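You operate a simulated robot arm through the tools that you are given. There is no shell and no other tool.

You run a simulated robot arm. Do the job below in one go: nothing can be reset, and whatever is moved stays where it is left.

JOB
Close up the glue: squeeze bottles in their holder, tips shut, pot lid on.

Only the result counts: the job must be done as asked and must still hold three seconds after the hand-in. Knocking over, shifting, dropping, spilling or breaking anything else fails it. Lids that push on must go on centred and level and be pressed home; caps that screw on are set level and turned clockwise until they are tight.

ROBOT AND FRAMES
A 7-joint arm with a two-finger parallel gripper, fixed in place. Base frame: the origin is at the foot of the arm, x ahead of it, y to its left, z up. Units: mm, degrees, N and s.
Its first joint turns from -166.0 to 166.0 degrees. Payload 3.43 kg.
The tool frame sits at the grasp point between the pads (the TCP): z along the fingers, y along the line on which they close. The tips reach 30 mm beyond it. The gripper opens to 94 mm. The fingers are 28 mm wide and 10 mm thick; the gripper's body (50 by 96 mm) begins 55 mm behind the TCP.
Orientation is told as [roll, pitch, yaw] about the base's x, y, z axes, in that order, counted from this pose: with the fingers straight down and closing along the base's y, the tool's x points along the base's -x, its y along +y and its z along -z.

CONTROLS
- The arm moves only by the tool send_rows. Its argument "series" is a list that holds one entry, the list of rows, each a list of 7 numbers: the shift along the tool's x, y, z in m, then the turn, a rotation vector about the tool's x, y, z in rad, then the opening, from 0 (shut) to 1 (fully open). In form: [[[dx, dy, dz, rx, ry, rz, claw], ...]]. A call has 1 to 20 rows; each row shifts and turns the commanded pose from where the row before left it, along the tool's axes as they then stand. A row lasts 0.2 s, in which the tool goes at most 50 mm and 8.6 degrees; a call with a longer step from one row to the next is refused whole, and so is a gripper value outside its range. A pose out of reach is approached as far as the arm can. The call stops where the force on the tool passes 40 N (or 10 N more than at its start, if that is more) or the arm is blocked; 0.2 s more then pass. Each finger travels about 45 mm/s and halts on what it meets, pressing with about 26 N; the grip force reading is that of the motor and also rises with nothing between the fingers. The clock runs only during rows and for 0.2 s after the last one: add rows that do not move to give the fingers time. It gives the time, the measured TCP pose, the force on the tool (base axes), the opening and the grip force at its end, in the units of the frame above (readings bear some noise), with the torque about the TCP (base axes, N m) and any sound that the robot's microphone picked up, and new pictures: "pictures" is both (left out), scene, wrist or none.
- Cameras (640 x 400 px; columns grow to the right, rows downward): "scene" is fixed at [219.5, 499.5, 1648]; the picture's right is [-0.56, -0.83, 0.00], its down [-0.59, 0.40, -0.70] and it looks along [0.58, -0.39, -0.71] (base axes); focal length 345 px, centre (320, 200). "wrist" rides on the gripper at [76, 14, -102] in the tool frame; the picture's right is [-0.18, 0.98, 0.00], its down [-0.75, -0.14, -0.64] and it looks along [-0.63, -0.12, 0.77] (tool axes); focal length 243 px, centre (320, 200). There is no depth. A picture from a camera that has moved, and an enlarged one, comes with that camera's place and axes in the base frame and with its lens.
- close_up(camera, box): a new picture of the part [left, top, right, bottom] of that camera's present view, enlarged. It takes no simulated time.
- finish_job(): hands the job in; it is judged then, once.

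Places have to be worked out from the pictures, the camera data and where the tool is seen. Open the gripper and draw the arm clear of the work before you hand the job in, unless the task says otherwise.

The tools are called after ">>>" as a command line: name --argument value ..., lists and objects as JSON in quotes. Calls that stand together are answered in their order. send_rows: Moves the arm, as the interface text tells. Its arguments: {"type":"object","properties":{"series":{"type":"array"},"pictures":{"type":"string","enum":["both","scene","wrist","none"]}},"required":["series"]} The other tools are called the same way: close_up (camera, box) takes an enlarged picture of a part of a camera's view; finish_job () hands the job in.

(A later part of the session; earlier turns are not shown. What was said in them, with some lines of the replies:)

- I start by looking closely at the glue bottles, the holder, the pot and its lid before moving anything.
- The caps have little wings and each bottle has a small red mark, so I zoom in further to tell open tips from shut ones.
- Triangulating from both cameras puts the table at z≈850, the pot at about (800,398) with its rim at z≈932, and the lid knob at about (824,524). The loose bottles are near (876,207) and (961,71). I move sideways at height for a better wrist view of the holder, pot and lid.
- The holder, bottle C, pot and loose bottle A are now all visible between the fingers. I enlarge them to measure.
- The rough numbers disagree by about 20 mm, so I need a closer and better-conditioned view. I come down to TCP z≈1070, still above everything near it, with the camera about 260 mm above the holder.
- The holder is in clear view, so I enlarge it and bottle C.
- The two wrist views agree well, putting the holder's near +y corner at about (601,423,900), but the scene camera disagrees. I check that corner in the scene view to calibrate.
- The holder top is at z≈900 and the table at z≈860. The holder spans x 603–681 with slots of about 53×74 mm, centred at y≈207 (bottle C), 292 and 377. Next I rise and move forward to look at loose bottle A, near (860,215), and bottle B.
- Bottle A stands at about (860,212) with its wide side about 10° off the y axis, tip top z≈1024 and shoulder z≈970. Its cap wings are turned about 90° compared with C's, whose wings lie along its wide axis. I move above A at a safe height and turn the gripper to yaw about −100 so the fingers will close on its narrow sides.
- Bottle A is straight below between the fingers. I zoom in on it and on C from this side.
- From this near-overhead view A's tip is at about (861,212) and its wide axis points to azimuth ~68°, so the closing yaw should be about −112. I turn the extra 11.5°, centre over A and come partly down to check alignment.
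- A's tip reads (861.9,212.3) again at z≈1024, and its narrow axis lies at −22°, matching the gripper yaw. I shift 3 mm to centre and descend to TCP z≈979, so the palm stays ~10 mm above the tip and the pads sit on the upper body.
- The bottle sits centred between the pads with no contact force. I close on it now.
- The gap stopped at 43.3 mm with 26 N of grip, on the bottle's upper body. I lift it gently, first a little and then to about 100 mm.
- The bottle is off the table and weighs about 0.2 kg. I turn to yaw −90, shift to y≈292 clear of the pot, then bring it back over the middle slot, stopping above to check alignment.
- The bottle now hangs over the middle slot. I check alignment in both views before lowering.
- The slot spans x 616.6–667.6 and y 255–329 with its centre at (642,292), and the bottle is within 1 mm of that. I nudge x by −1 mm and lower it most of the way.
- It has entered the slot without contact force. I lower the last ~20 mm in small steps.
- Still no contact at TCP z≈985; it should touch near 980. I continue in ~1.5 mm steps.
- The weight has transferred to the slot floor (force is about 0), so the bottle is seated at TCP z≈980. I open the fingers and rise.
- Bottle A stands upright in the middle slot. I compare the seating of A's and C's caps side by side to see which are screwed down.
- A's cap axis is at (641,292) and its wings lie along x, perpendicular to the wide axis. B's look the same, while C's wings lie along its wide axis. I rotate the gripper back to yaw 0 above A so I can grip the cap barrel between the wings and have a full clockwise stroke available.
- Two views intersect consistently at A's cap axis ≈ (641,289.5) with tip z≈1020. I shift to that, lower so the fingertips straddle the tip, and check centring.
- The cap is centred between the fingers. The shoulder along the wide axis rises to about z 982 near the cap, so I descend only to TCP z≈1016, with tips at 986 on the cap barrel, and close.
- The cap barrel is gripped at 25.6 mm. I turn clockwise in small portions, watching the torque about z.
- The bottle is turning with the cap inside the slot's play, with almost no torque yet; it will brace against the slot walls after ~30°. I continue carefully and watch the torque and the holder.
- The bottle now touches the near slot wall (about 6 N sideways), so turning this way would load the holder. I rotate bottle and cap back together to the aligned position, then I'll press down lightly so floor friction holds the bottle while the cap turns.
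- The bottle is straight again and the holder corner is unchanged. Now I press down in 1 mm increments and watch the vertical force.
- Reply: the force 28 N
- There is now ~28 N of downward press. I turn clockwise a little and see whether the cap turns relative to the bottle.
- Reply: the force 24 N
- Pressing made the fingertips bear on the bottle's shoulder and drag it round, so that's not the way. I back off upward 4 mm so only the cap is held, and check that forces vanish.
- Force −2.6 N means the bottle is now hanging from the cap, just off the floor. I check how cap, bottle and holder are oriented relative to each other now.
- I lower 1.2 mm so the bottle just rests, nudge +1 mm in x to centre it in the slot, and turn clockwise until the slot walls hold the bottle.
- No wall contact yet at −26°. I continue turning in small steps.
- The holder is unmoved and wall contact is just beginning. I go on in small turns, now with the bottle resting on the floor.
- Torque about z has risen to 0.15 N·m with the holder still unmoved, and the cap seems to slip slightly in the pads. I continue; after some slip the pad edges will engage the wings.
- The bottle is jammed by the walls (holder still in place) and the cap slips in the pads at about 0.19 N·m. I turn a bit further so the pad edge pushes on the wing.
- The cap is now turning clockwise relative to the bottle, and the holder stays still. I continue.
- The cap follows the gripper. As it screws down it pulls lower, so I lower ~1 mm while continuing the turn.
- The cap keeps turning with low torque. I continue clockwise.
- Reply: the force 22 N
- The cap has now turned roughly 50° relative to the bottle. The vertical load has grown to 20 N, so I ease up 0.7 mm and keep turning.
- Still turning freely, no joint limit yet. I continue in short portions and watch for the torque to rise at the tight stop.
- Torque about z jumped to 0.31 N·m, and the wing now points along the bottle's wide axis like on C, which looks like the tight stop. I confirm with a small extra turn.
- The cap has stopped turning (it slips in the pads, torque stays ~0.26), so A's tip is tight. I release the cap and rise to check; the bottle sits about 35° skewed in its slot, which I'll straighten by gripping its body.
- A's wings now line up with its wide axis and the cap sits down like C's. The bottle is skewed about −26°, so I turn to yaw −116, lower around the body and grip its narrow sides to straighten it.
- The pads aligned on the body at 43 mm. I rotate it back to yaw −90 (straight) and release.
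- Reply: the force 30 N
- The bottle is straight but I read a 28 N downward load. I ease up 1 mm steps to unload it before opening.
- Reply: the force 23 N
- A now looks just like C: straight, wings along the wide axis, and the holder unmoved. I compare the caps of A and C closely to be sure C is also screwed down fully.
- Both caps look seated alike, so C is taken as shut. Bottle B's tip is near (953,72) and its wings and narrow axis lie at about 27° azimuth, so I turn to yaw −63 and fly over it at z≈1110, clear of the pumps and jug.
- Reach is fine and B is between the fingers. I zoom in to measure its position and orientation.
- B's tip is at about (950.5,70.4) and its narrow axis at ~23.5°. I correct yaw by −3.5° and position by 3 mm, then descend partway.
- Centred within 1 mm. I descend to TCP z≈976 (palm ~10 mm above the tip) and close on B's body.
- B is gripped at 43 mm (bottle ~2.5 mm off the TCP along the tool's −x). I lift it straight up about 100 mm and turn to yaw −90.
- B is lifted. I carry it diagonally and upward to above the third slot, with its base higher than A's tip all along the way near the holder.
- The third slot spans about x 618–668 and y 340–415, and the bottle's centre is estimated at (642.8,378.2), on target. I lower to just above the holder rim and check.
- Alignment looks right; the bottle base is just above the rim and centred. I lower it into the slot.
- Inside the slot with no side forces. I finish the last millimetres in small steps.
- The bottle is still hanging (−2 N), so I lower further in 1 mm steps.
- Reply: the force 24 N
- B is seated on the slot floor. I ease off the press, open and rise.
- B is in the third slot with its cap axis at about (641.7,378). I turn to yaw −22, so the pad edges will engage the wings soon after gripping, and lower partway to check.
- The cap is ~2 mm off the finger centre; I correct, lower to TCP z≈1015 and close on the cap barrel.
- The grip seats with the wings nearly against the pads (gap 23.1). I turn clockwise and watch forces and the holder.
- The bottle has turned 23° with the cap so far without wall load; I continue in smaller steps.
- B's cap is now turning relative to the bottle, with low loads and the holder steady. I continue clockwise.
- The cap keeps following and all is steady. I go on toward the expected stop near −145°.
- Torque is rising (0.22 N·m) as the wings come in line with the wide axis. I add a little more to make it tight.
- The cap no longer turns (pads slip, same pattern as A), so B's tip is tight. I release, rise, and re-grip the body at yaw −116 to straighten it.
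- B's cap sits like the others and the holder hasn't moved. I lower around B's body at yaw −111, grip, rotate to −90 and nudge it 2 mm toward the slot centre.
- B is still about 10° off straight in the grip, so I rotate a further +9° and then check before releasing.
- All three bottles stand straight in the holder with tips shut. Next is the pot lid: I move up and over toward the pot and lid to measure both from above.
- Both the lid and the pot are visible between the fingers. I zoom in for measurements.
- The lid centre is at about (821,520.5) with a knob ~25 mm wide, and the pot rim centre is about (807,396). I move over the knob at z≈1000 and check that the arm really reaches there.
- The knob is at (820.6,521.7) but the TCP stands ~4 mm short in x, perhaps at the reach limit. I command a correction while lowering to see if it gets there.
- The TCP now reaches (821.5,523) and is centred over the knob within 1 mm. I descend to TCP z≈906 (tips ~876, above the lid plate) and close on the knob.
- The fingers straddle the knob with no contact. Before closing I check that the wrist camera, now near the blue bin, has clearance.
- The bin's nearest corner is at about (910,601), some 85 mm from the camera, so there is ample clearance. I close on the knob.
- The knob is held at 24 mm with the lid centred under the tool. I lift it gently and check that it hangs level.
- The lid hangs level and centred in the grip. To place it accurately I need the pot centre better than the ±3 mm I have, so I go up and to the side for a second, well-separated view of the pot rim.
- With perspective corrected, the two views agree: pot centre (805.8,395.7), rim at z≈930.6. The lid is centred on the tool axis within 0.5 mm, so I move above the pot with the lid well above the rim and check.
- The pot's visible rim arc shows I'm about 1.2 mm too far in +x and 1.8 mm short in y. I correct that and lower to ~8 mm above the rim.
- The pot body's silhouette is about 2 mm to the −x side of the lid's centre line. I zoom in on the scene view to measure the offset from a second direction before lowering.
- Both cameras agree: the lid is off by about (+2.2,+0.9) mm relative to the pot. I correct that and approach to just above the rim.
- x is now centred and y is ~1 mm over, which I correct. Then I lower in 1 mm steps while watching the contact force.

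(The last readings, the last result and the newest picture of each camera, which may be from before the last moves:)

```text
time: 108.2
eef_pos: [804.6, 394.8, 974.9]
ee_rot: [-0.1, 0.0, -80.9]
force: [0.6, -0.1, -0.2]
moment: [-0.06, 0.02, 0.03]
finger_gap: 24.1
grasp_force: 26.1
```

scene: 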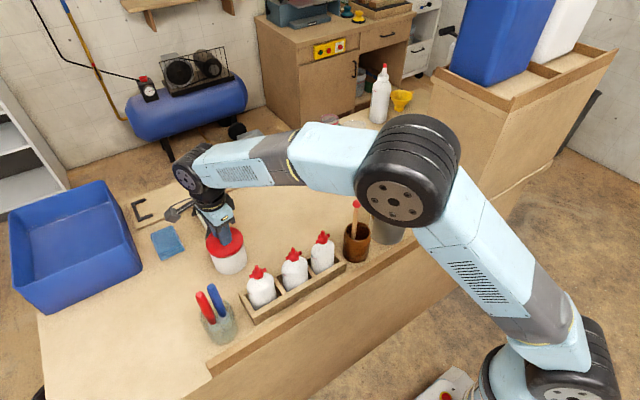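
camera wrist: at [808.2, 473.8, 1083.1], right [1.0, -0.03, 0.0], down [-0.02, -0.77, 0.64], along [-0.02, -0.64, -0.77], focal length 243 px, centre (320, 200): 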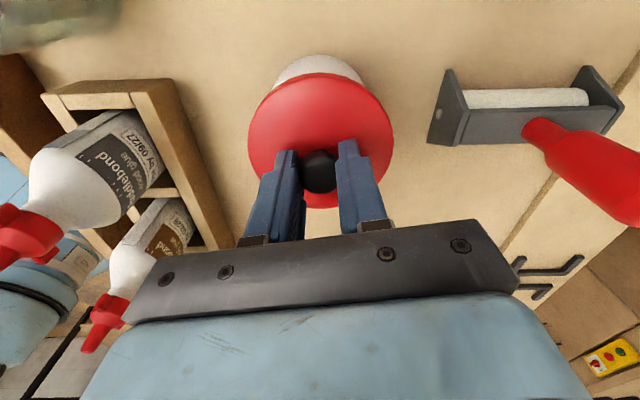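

No contact yet at TCP z≈975, so I continue carefully.

>>> send_rows --series '[[[0, 0, 0.001, 0, 0, 0, 0.1], [0, 0, 0.001, 0, 0, 0, 0.1], [0, 0, 0, 0, 0, 0, 0.1]]]' --pictures "none"

>>> send_rows --series '[[[0, 0, 0.001, 0, 0, 0, 0.1], [0, 0, 0, 0, 0, 0, 0.1]]]' --pictures "wrist"

>>> close_up --camera "scene" --box '[200, 222, 252, 278]'

>>> close_up --camera "wrist" --box '[260, 45, 390, 145]'

```text
time: 109.0
eef_pos: [805.3, 396.4, 974.0]
ee_rot: [-0.1, 0.1, -80.9]
force: [-0.1, 0.7, -0.5]
moment: [-0.01, 0.03, -0.02]
finger_gap: 23.9
grasp_force: 25.6
```

```text
time: 109.6
eef_pos: [805.6, 395.8, 973.6]
ee_rot: [0.0, 0.0, -80.8]
force: [-0.3, 4.2, 4.1]
moment: [0.14, 0.01, -0.01]
finger_gap: 24.2
grasp_force: 25.8
heard: snap
camera wrist: at [807.2, 472.8, 1075.8], right [1.0, -0.03, 0.0], down [-0.02, -0.77, 0.64], along [-0.02, -0.64, -0.77], focal length 243 px, centre (320, 200)
```

wrist: 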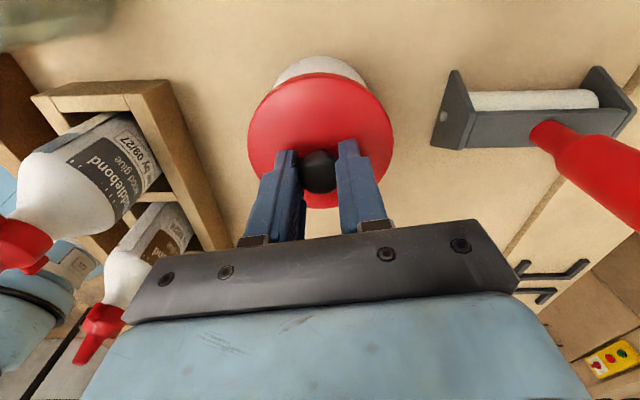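

```text
7.14 times, centred on (226, 250) of scene
camera zoom: at [219.5, 499.5, 1648.0], right [-0.56, -0.83, 0.0], down [-0.59, 0.4, -0.7], along [0.58, -0.39, -0.71], focal length 2467 px, centre (991, -157)
```

zoom: 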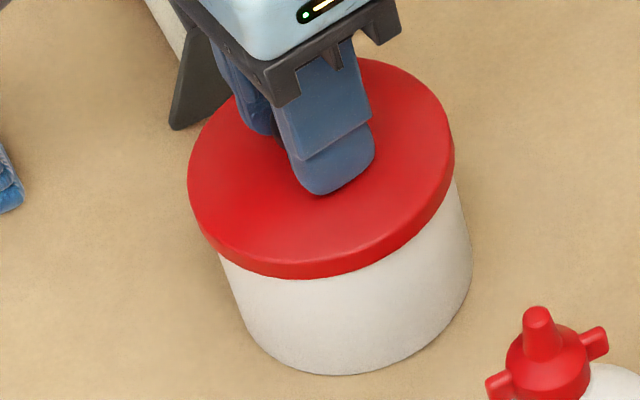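

```text
4.00 times, centred on (325, 95) of wrist
camera zoom: at [807.2, 472.8, 1075.8], right [1.0, -0.03, 0.0], down [-0.02, -0.77, 0.64], along [-0.02, -0.64, -0.77], focal length 970 px, centre (300, 620)
```

zoom: 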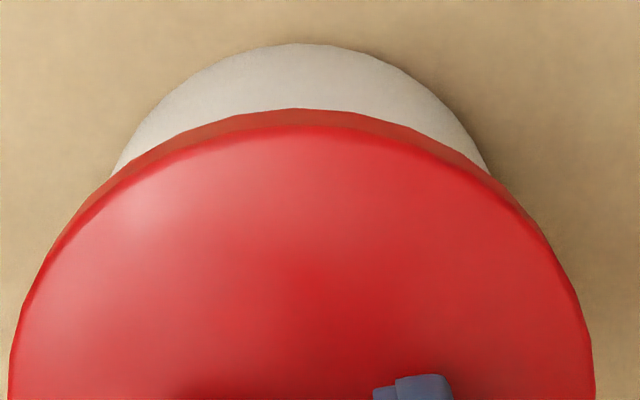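

A "snap" was heard: the lid clicked onto the pot. I press a little more to make sure it is fully home and level.

>>> send_rows --series '[[[0, 0, 0.001, 0, 0, 0, 0.1], [0, 0, 0.001, 0, 0, 0, 0.1], [0, 0, 0, 0, 0, 0, 0.1]]]' --pictures "none"

```text
time: 110.4
eef_pos: [804.5, 395.3, 974.5]
ee_rot: [0.2, 0.2, -80.8]
force: [-0.6, 10.8, 25.4]
moment: [0.13, -0.04, 0.01]
finger_gap: 23.9
grasp_force: 25.7
```

25 N with no further travel: the lid is home. I ease off, open the fingers and rise straight up.

>>> send_rows --series '[[[0, 0, -0.0015, 0, 0, 0, 0.1], [0, 0, 0, 0, 0, 0, 0.3], [0, 0, 0, 0, 0, 0, 0.45], [0, 0, 0, 0, 0, 0, 0.55], [0, 0, 0, 0, 0, 0, 0.55], [0, 0, -0.02, 0, 0, 0, 0.55], [0, 0, -0.04, 0, 0, 0, 0.55], [0, 0, -0.04, 0, 0, 0, 0.55], [0, 0, 0, 0, 0, 0, 0.55]]]'

>>> close_up --camera "scene" --box '[190, 215, 262, 285]'

>>> close_up --camera "wrist" --box '[240, 30, 400, 180]'

```text
time: 112.4
eef_pos: [806.5, 393.4, 1071.8]
ee_rot: [0.1, 0.0, -80.9]
force: [0.8, -0.1, -1.0]
moment: [-0.03, 0.02, -0.01]
finger_gap: 51.7
grasp_force: 0.0
camera wrist: at [809.0, 470.0, 1173.8], right [1.0, -0.03, 0.0], down [-0.02, -0.77, 0.64], along [-0.02, -0.64, -0.77], focal length 243 px, centre (320, 200)
```

scene: 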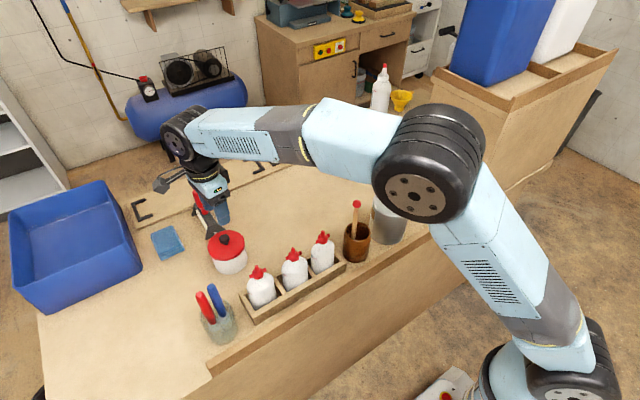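
wrist: 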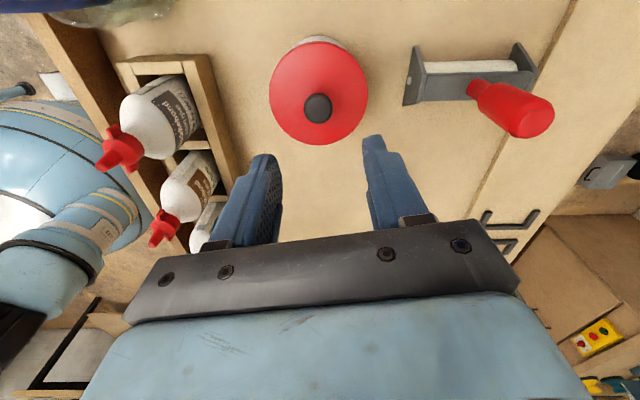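

```text
5.71 times, centred on (226, 250) of scene
camera zoom: at [219.5, 499.5, 1648.0], right [-0.56, -0.83, 0.0], down [-0.59, 0.4, -0.7], along [0.58, -0.39, -0.71], focal length 1974 px, centre (857, -86)
```

zoom: 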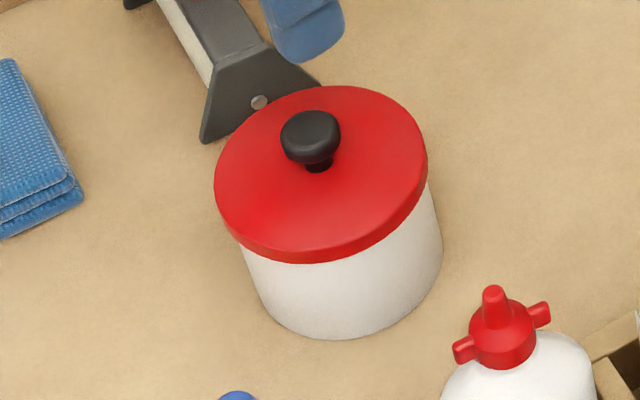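

```text
2.67 times, centred on (320, 105) of wrist
camera zoom: at [809.0, 470.0, 1173.8], right [1.0, -0.03, 0.0], down [-0.02, -0.77, 0.64], along [-0.02, -0.64, -0.77], focal length 647 px, centre (320, 453)
```

zoom: 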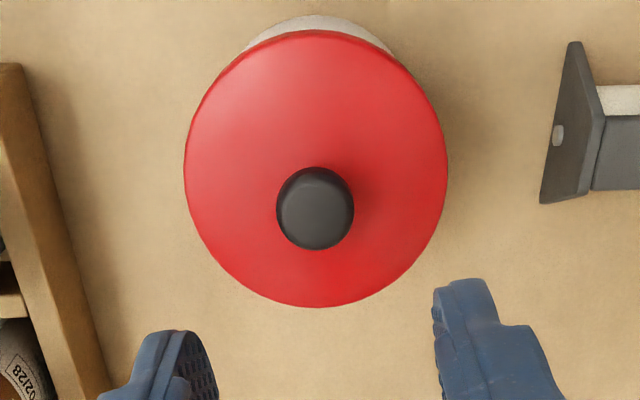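

The lid sits level on the pot. As a final check that it is fully home, I close the fingers and press gently on the centre of the knob from above.

>>> send_rows --series '[[[0.0028, -0.0012, 0, 0, 0, 0, 0.3], [0, 0, 0, 0, 0, 0, 0.0], [0, 0, 0, 0, 0, 0, 0.0], [0, 0, 0.03, 0, 0, 0, 0.0], [0, 0, 0.03, 0, 0, 0, 0.0], [0, 0, 0.012, 0, 0, 0, 0.0], [0, 0, 0, 0, 0, 0, 0.0]]]'

>>> close_up --camera "wrist" --box '[240, 50, 400, 200]'

>>> close_up --camera "scene" --box '[190, 205, 262, 275]'

```text
time: 114.0
eef_pos: [804.3, 398.4, 1000.6]
ee_rot: [0.0, 0.0, -80.8]
force: [-0.4, -0.8, -0.4]
moment: [0.02, 0.01, 0.02]
finger_gap: 0.0
grasp_force: 25.9
camera wrist: at [807.0, 475.8, 1103.2], right [1.0, -0.03, 0.0], down [-0.02, -0.77, 0.64], along [-0.02, -0.64, -0.77], focal length 243 px, centre (320, 200)
```

scene: 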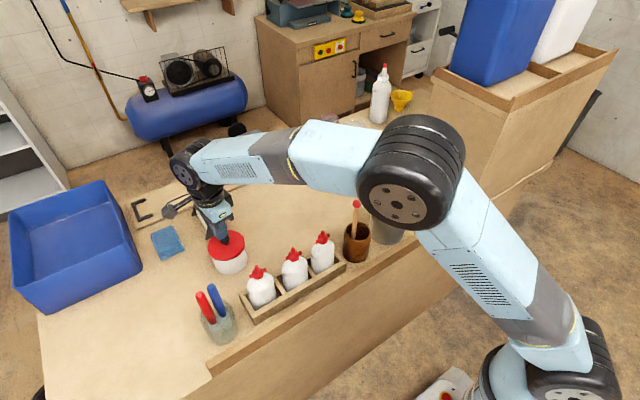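
wrist: 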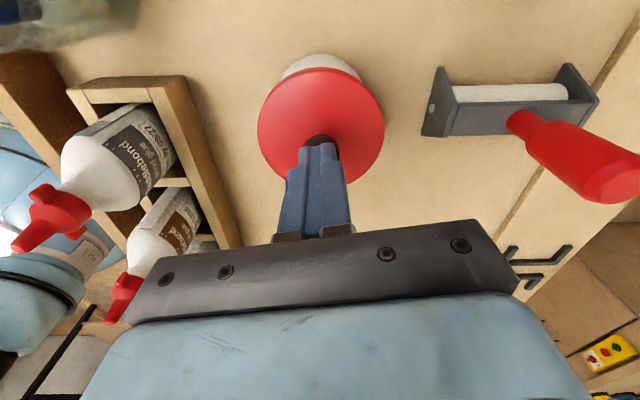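

```text
2.67 times, centred on (320, 125) of wrist
camera zoom: at [807.0, 475.8, 1103.2], right [1.0, -0.03, 0.0], down [-0.02, -0.77, 0.64], along [-0.02, -0.64, -0.77], focal length 647 px, centre (320, 400)
```

zoom: 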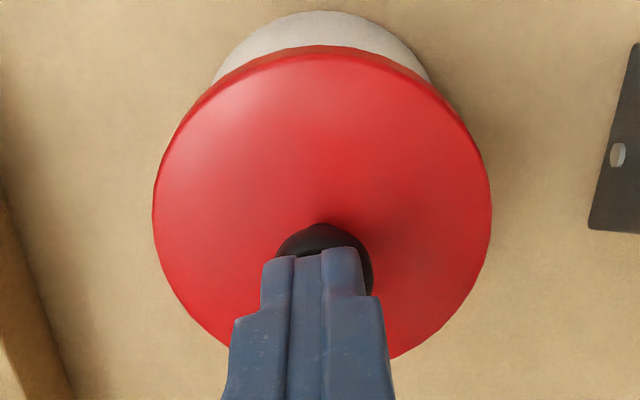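

```text
5.71 times, centred on (226, 240) of scene
camera zoom: at [219.5, 499.5, 1648.0], right [-0.56, -0.83, 0.0], down [-0.59, 0.4, -0.7], along [0.58, -0.39, -0.71], focal length 1974 px, centre (857, -29)
```

zoom: 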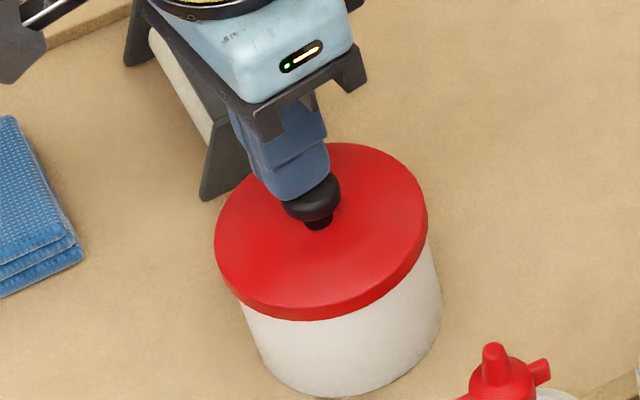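

The closed tips are right above the knob centre. I press down in small steps.

>>> send_rows --series '[[[-0.001, 0.0005, 0.005, 0, 0, 0, 0.0], [0, 0, 0.004, 0, 0, 0, 0.0], [0, 0, 0.002, 0, 0, 0, 0.0], [0, 0, 0, 0, 0, 0, 0.0]]]' --pictures "none"

>>> send_rows --series '[[[0, 0, 0.0015, 0, 0, 0, 0.0], [0, 0, 0.0015, 0, 0, 0, 0.0], [0, 0, 0, 0, 0, 0, 0.0]]]' --pictures "none"

```text
time: 115.0
eef_pos: [804.2, 396.6, 993.3]
ee_rot: [0.3, 0.1, -81.0]
force: [11.2, 2.4, 39.1]
moment: [-0.08, -0.4, 0.05]
finger_gap: 0.0
grasp_force: 26.3
```

```text
time: 115.4
eef_pos: [805.8, 397.5, 992.9]
ee_rot: [0.4, 0.1, -80.9]
force: [-3.6, -3.5, 9.9]
moment: [-0.15, 0.08, 0.01]
finger_gap: 0.0
grasp_force: 26.6
stopped in row 2: the force on the tool passed its limit at 52 N (the readings are from after the stop); the commanded pose is now the measured one
```

The knob took up to ~50 N with no further travel, so the lid was already home. I retreat straight up and inspect.

>>> send_rows --series '[[[0, 0, -0.01, 0, 0, 0, 0.0], [0, 0, -0.03, 0, 0, 0, 0.0], [0, 0, -0.04, 0, 0, 0, 0.3], [0, 0, -0.04, 0, 0, 0, 0.6], [0, 0, 0, 0, 0, 0, 0.6]]]'

>>> close_up --camera "scene" --box '[190, 215, 262, 285]'

>>> close_up --camera "wrist" --box '[240, 20, 400, 170]'

```text
time: 116.6
eef_pos: [806.5, 397.4, 1115.3]
ee_rot: [0.4, 0.1, -81.0]
force: [-0.5, 0.5, -0.5]
moment: [-0.02, 0.0, -0.01]
finger_gap: 56.3
grasp_force: 0.1
camera wrist: at [807.2, 474.2, 1216.7], right [1.0, -0.03, 0.0], down [-0.02, -0.77, 0.64], along [-0.01, -0.64, -0.77], focal length 243 px, centre (320, 200)
```

scene: 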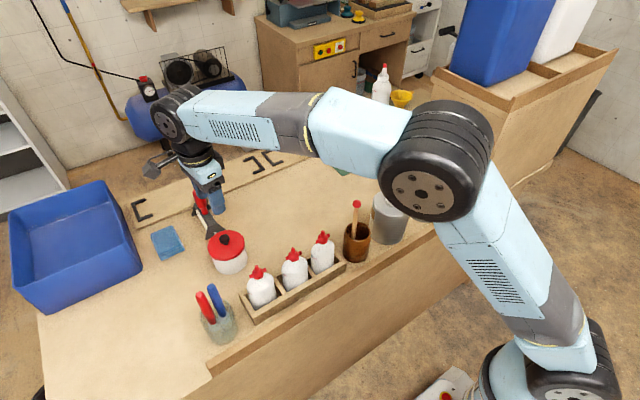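
wrist: 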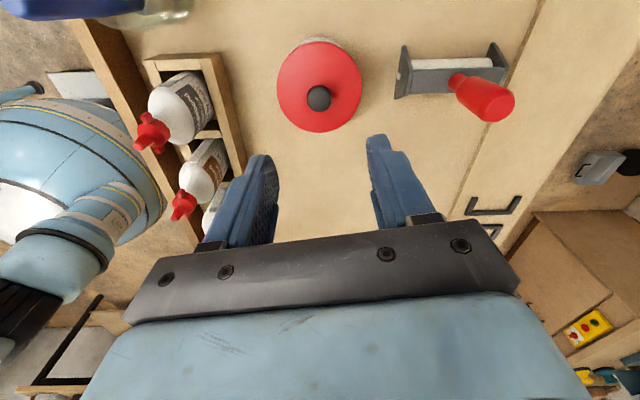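

```text
5.71 times, centred on (226, 250) of scene
camera zoom: at [219.5, 499.5, 1648.0], right [-0.56, -0.83, 0.0], down [-0.59, 0.4, -0.7], along [0.58, -0.39, -0.71], focal length 1974 px, centre (857, -86)
```

zoom: 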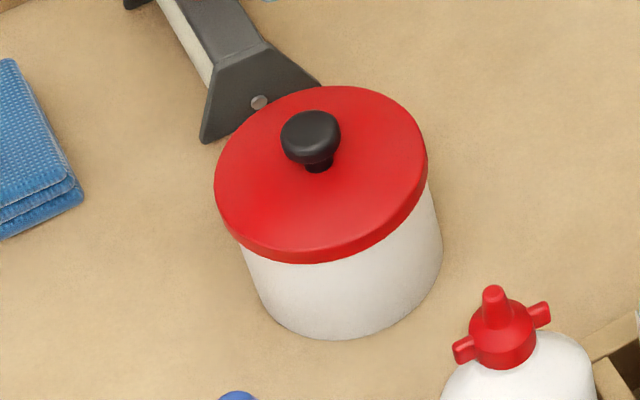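

```text
2.67 times, centred on (320, 95) of wrist
camera zoom: at [807.2, 474.2, 1216.7], right [1.0, -0.03, 0.0], down [-0.02, -0.77, 0.64], along [-0.01, -0.64, -0.77], focal length 647 px, centre (320, 480)
```

zoom: 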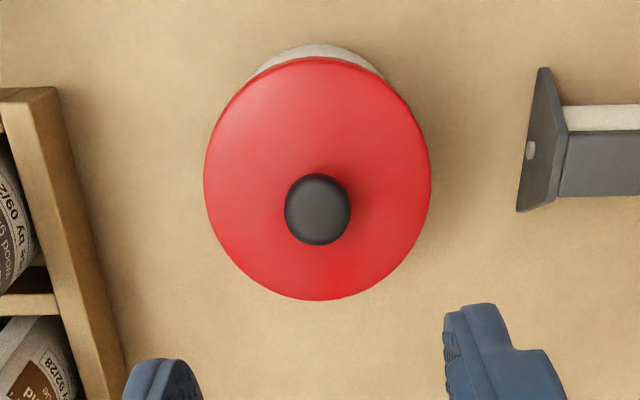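

The lid looks level and unchanged. Before handing in, I inspect the three bottle caps and the large bottle at the back once more.

>>> close_up --camera "scene" --box '[240, 225, 344, 315]'

>>> close_up --camera "scene" --box '[350, 55, 430, 130]'

>>> close_up --camera "wrist" --box '[120, 50, 250, 240]'

```text
4.44 times, centred on (292, 270) of scene
camera zoom: at [219.5, 499.5, 1648.0], right [-0.56, -0.83, 0.0], down [-0.59, 0.4, -0.7], along [0.58, -0.39, -0.71], focal length 1535 px, centre (444, -111)
```

zoom: 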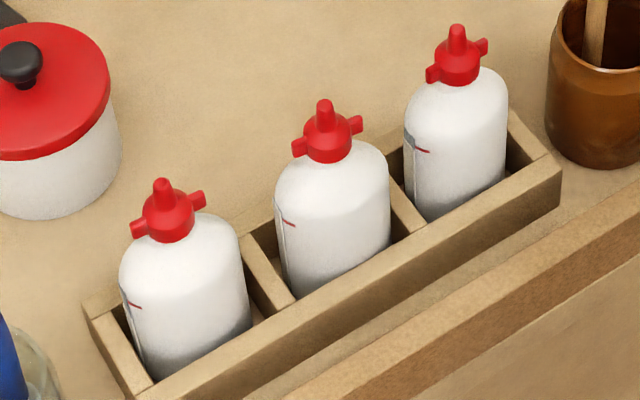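

```text
5.33 times, centred on (390, 92) of scene
camera zoom: at [219.5, 499.5, 1648.0], right [-0.56, -0.83, 0.0], down [-0.59, 0.4, -0.7], along [0.58, -0.39, -0.71], focal length 1842 px, centre (-53, 773)
```

zoom: 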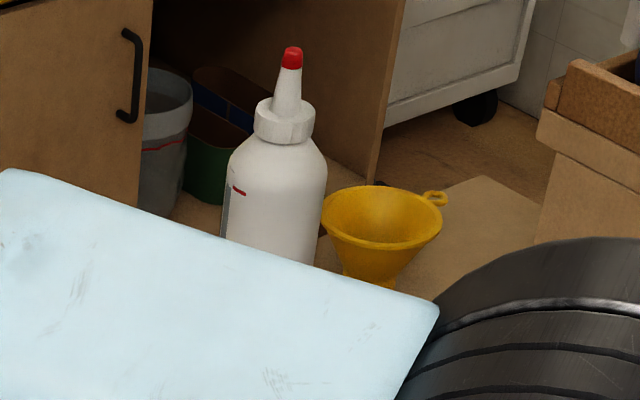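

```text
2.11 times, centred on (185, 145) of wrist
camera zoom: at [807.2, 474.2, 1216.7], right [1.0, -0.03, 0.0], down [-0.02, -0.77, 0.64], along [-0.01, -0.64, -0.77], focal length 511 px, centre (604, 316)
```

zoom: 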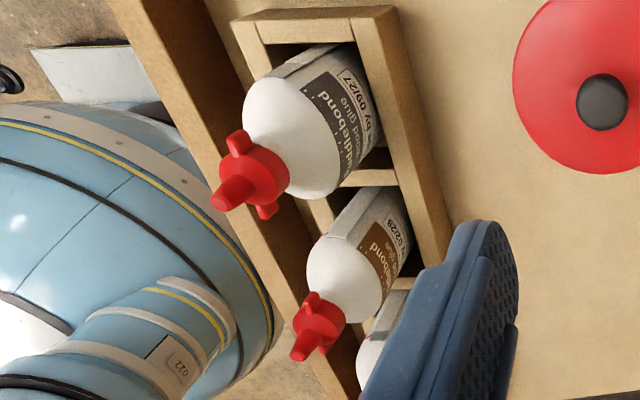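

All three caps look alike and the large bottle already has its own red tip cap on. I retreat over the holder and view the three caps from above once more to compare wing angles.

>>> send_rows --series '[[[-0.016, -0.0361, -0.003, 0, 0, 0, 0.8], [-0.016, -0.0361, -0.003, 0, 0, 0, 1], [-0.016, -0.0361, -0.003, 0, 0, 0, 1], [-0.016, -0.0361, -0.003, 0, 0, 0, 1], [-0.016, -0.0361, -0.003, 0, 0, 0, 1], [0, 0, 0, 0, 0, -0.1414, 1], [0, 0, 0, 0, 0, -0.1414, 1], [0, 0, 0, 0, 0, -0.1414, 1], [0, 0, 0, 0, 0, -0.1414, 1], [0, 0, 0, 0, 0, -0.1414, 1], [0, 0, 0, 0, 0, -0.1414, 1], [0, 0, 0, 0, 0, -0.1414, 1], [0, 0, 0, 0, 0, -0.1414, 1], [0, 0, 0, 0, 0, -0.1414, 1], [0, 0, 0, 0, 0, -0.1414, 1], [0, 0, 0, 0, 0, 0, 1]]]'

>>> close_up --camera "wrist" --box '[180, 40, 460, 200]'

```text
time: 120.0
eef_pos: [638.8, 287.8, 1125.7]
ee_rot: [0.1, -0.4, 0.3]
force: [-0.2, 0.6, 0.0]
moment: [-0.02, 0.03, -0.01]
finger_gap: 93.9
grasp_force: 0.0
camera wrist: at [562.6, 303.1, 1227.9], right [0.18, 0.98, 0.0], down [0.75, -0.14, 0.65], along [0.64, -0.11, -0.76], focal length 243 px, centre (320, 200)
```

scene: 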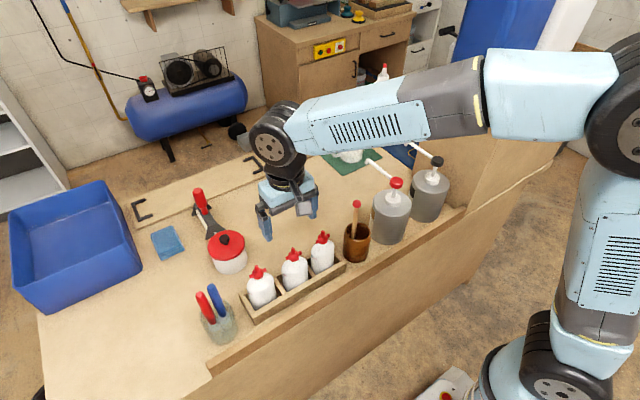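
wrist: 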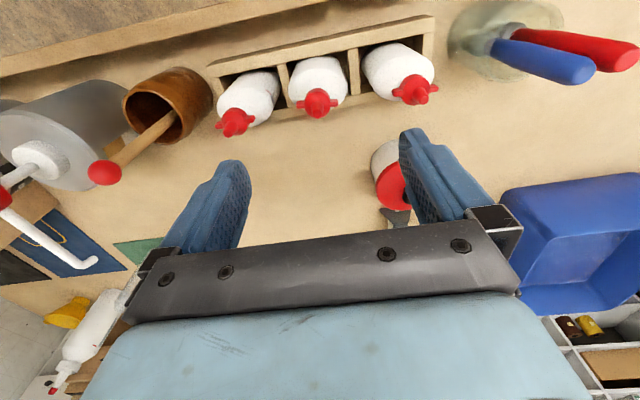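

```text
2.29 times, centred on (320, 120) of wrist
camera zoom: at [562.6, 303.1, 1227.9], right [0.18, 0.98, 0.0], down [0.75, -0.14, 0.65], along [0.64, -0.11, -0.76], focal length 555 px, centre (320, 383)
```

zoom: 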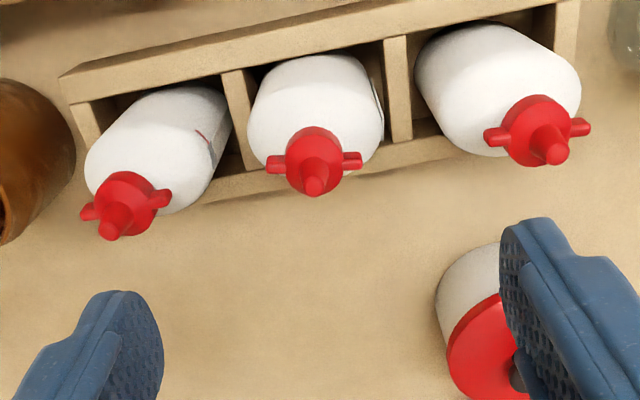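

>>> close_up --camera "wrist" --box '[206, 60, 278, 150]'

>>> close_up --camera "wrist" --box '[282, 50, 354, 130]'

>>> close_up --camera "wrist" --box '[360, 35, 444, 115]'

```text
4.44 times, centred on (242, 105) of wrist
camera zoom: at [562.6, 303.1, 1227.9], right [0.18, 0.98, 0.0], down [0.75, -0.14, 0.65], along [0.64, -0.11, -0.76], focal length 1078 px, centre (667, 622)
```

zoom: 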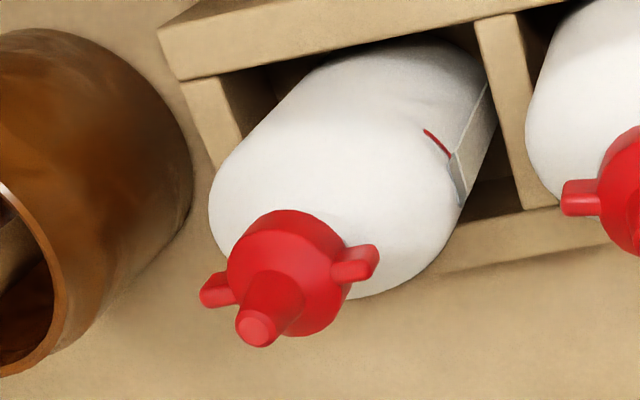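

```text
5.00 times, centred on (318, 90) of wrist
camera zoom: at [562.6, 303.1, 1227.9], right [0.18, 0.98, 0.0], down [0.75, -0.14, 0.65], along [0.64, -0.11, -0.76], focal length 1213 px, centre (330, 750)
```

zoom: 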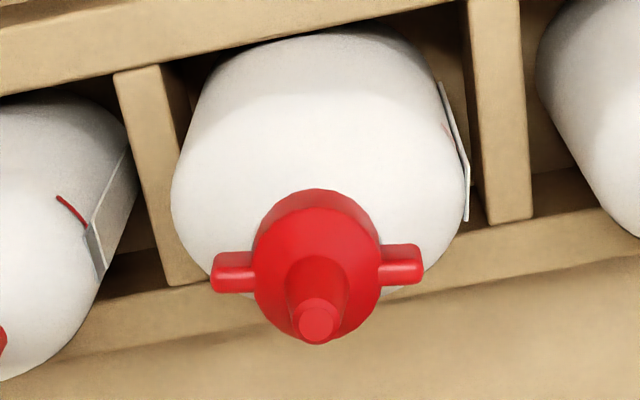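

```text
5.00 times, centred on (402, 75) of wrist
camera zoom: at [562.6, 303.1, 1227.9], right [0.18, 0.98, 0.0], down [0.75, -0.14, 0.65], along [0.64, -0.11, -0.76], focal length 1213 px, centre (-90, 825)
```

zoom: 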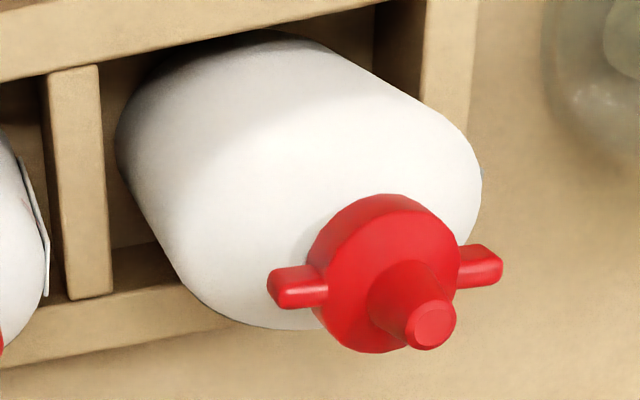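

The wing azimuths measure about 90° (C), 82° (A) and 85° (B). To compare tightness I need each bottle's own yaw, so I zoom in on the window strips.

>>> close_up --camera "wrist" --box '[330, 60, 358, 100]'

>>> close_up --camera "wrist" --box '[246, 70, 286, 115]'

>>> close_up --camera "wrist" --box '[410, 50, 446, 90]'

```text
10.00 times, centred on (344, 80) of wrist
camera zoom: at [562.6, 303.1, 1227.9], right [0.18, 0.98, 0.0], down [0.75, -0.14, 0.65], along [0.64, -0.11, -0.76], focal length 2426 px, centre (80, 1400)
```

zoom: 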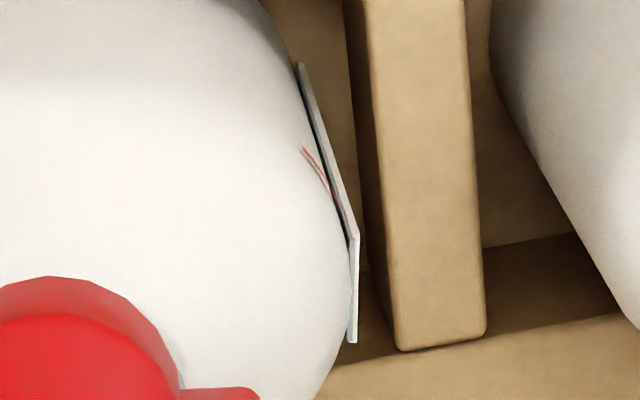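

```text
8.89 times, centred on (266, 92) of wrist
camera zoom: at [562.6, 303.1, 1227.9], right [0.18, 0.98, 0.0], down [0.75, -0.14, 0.65], along [0.64, -0.11, -0.76], focal length 2157 px, centre (800, 1156)
```

zoom: 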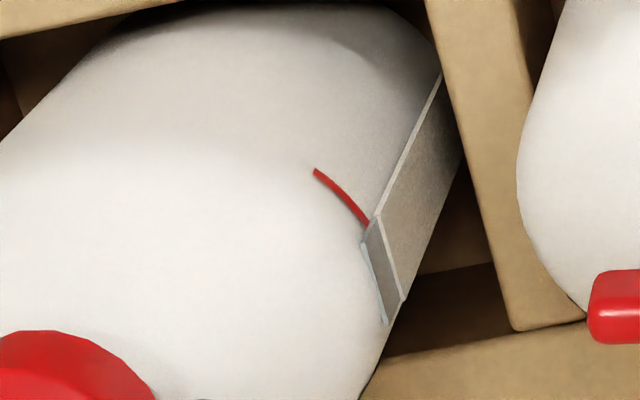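

```text
10.00 times, centred on (428, 70) of wrist
camera zoom: at [562.6, 303.1, 1227.9], right [0.18, 0.98, 0.0], down [0.75, -0.14, 0.65], along [0.64, -0.11, -0.76], focal length 2426 px, centre (-760, 1500)
```

zoom: 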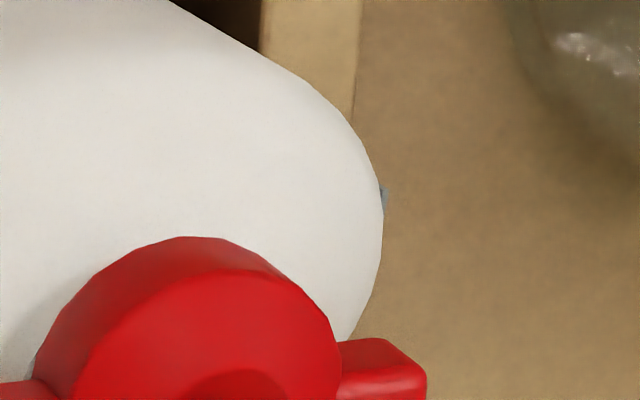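

A's strip gives a bottle yaw of −7.5° and C's +1.3°, so relative to their bottles both caps sit at the same angle (about 0°), i.e. the same tight stop. I check B's strip in the scene view too.

>>> close_up --camera "scene" --box '[240, 260, 288, 300]'

>>> close_up --camera "scene" --box '[276, 240, 324, 280]'

>>> close_up --camera "scene" --box '[304, 225, 352, 265]'

```text
10.00 times, centred on (264, 280) of scene
camera zoom: at [219.5, 499.5, 1648.0], right [-0.56, -0.83, 0.0], down [-0.59, 0.4, -0.7], along [0.58, -0.39, -0.71], focal length 3454 px, centre (880, -600)
```

zoom: 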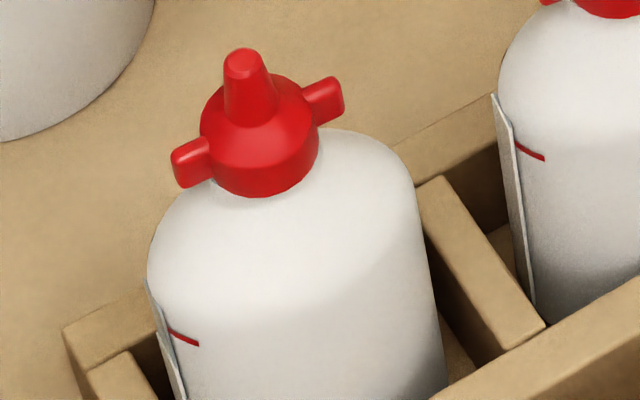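

```text
10.00 times, centred on (300, 260) of scene
camera zoom: at [219.5, 499.5, 1648.0], right [-0.56, -0.83, 0.0], down [-0.59, 0.4, -0.7], along [0.58, -0.39, -0.71], focal length 3454 px, centre (520, -400)
```

zoom: 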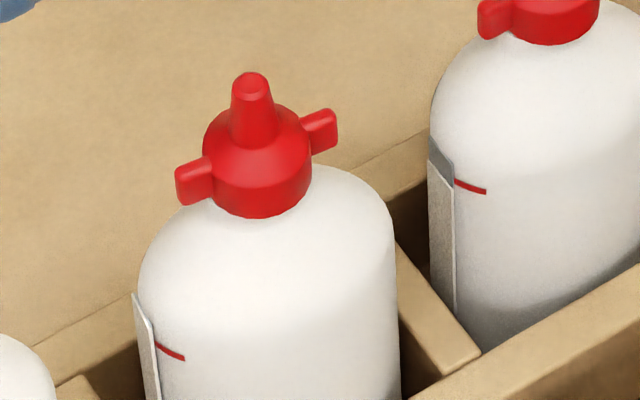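

```text
10.00 times, centred on (328, 245) of scene
camera zoom: at [219.5, 499.5, 1648.0], right [-0.56, -0.83, 0.0], down [-0.59, 0.4, -0.7], along [0.58, -0.39, -0.71], focal length 3454 px, centre (240, -250)
```

zoom: 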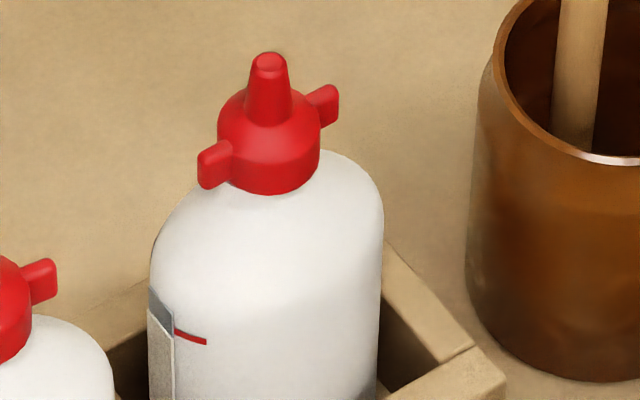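

B's strip and wings agree as well, so all three tips are shut, all bottles are in the holder, and the lid is on. I draw the open gripper up and back toward its starting pose, clear of the work.

>>> send_rows --series '[[[0, 0, -0.035, 0, 0, 0, 1], [0, 0, -0.035, 0, 0, 0, 1], [0, 0, -0.035, 0, 0, 0, 1], [0, 0, -0.035, 0, 0, 0, 1], [0.024, -0.037, 0, 0, 0, 0, 1], [0.024, -0.037, 0, 0, 0, 0, 1], [0.024, -0.037, 0, 0, 0, 0, 1], [0.024, -0.037, 0, 0, 0, 0, 1], [0.024, -0.037, 0, 0, 0, 0, 1], [0, -0.037, 0, 0, 0, 0, 1], [0, 0, 0, 0, 0, 0, 1], [0, 0, 0, 0, 0, 0, 1]]]'

>>> close_up --camera "scene" --box '[130, 130, 450, 340]'

```text
time: 122.6
eef_pos: [515.8, 66.3, 1267.4]
ee_rot: [0.2, -0.2, 0.2]
force: [-0.3, -0.6, -0.6]
moment: [0.01, 0.01, 0.01]
finger_gap: 94.0
grasp_force: 0.0
camera wrist: at [440.0, 80.1, 1370.1], right [0.18, 0.98, 0.0], down [0.75, -0.14, 0.65], along [0.64, -0.11, -0.76], focal length 243 px, centre (320, 200)
```

scene: 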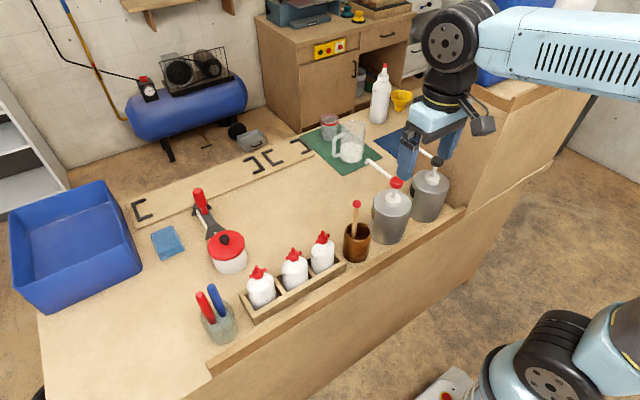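
wrist: 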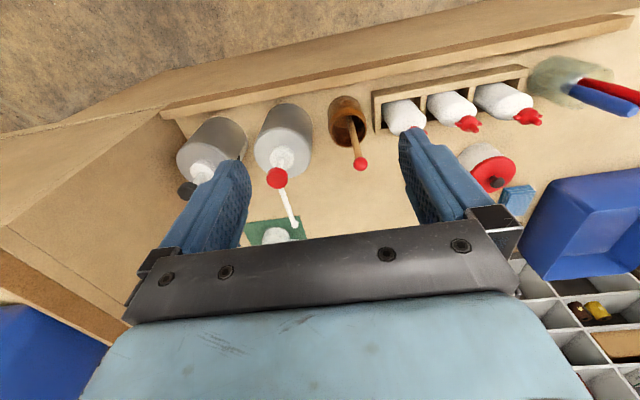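

```text
1.90 times, centred on (290, 235) of scene
camera zoom: at [219.5, 499.5, 1648.0], right [-0.56, -0.83, 0.0], down [-0.59, 0.4, -0.7], along [0.58, -0.39, -0.71], focal length 658 px, centre (377, 133)
```

zoom: 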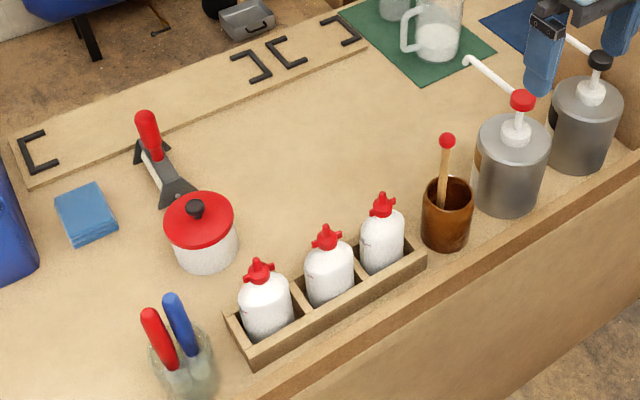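

The final view shows three upright bottles in the holder with tips shut, the lid on the pot, nothing else disturbed, and the arm clear with the gripper open. I hand the job in.

>>> finish_job

```text
The job is handed in.
```

The glue is closed up and the job is handed in:

- **Bottles:** all three squeeze bottles stand upright in the holder. I moved the two loose ones into the empty slots; the third was already there.
- **Tips:** I turned the caps on the two moved bottles clockwise until they stopped turning. I didn't turn the third. Its wings sit at the same angle to the bottle as the tightened ones, so I took it as already shut.
- **Pot lid:** the lid is on centred and level. It snapped on, and pressing the knob from above moved it no further. That press went briefly over the limit, to 52 N, but the lid looked the same afterwards.

The holder looked unmoved through the cap turning, and I saw nothing else shifted, knocked over or spilled. The gripper is open and the arm is back near its starting position. The hand-in gave no verdict, so I don't know how it was judged.
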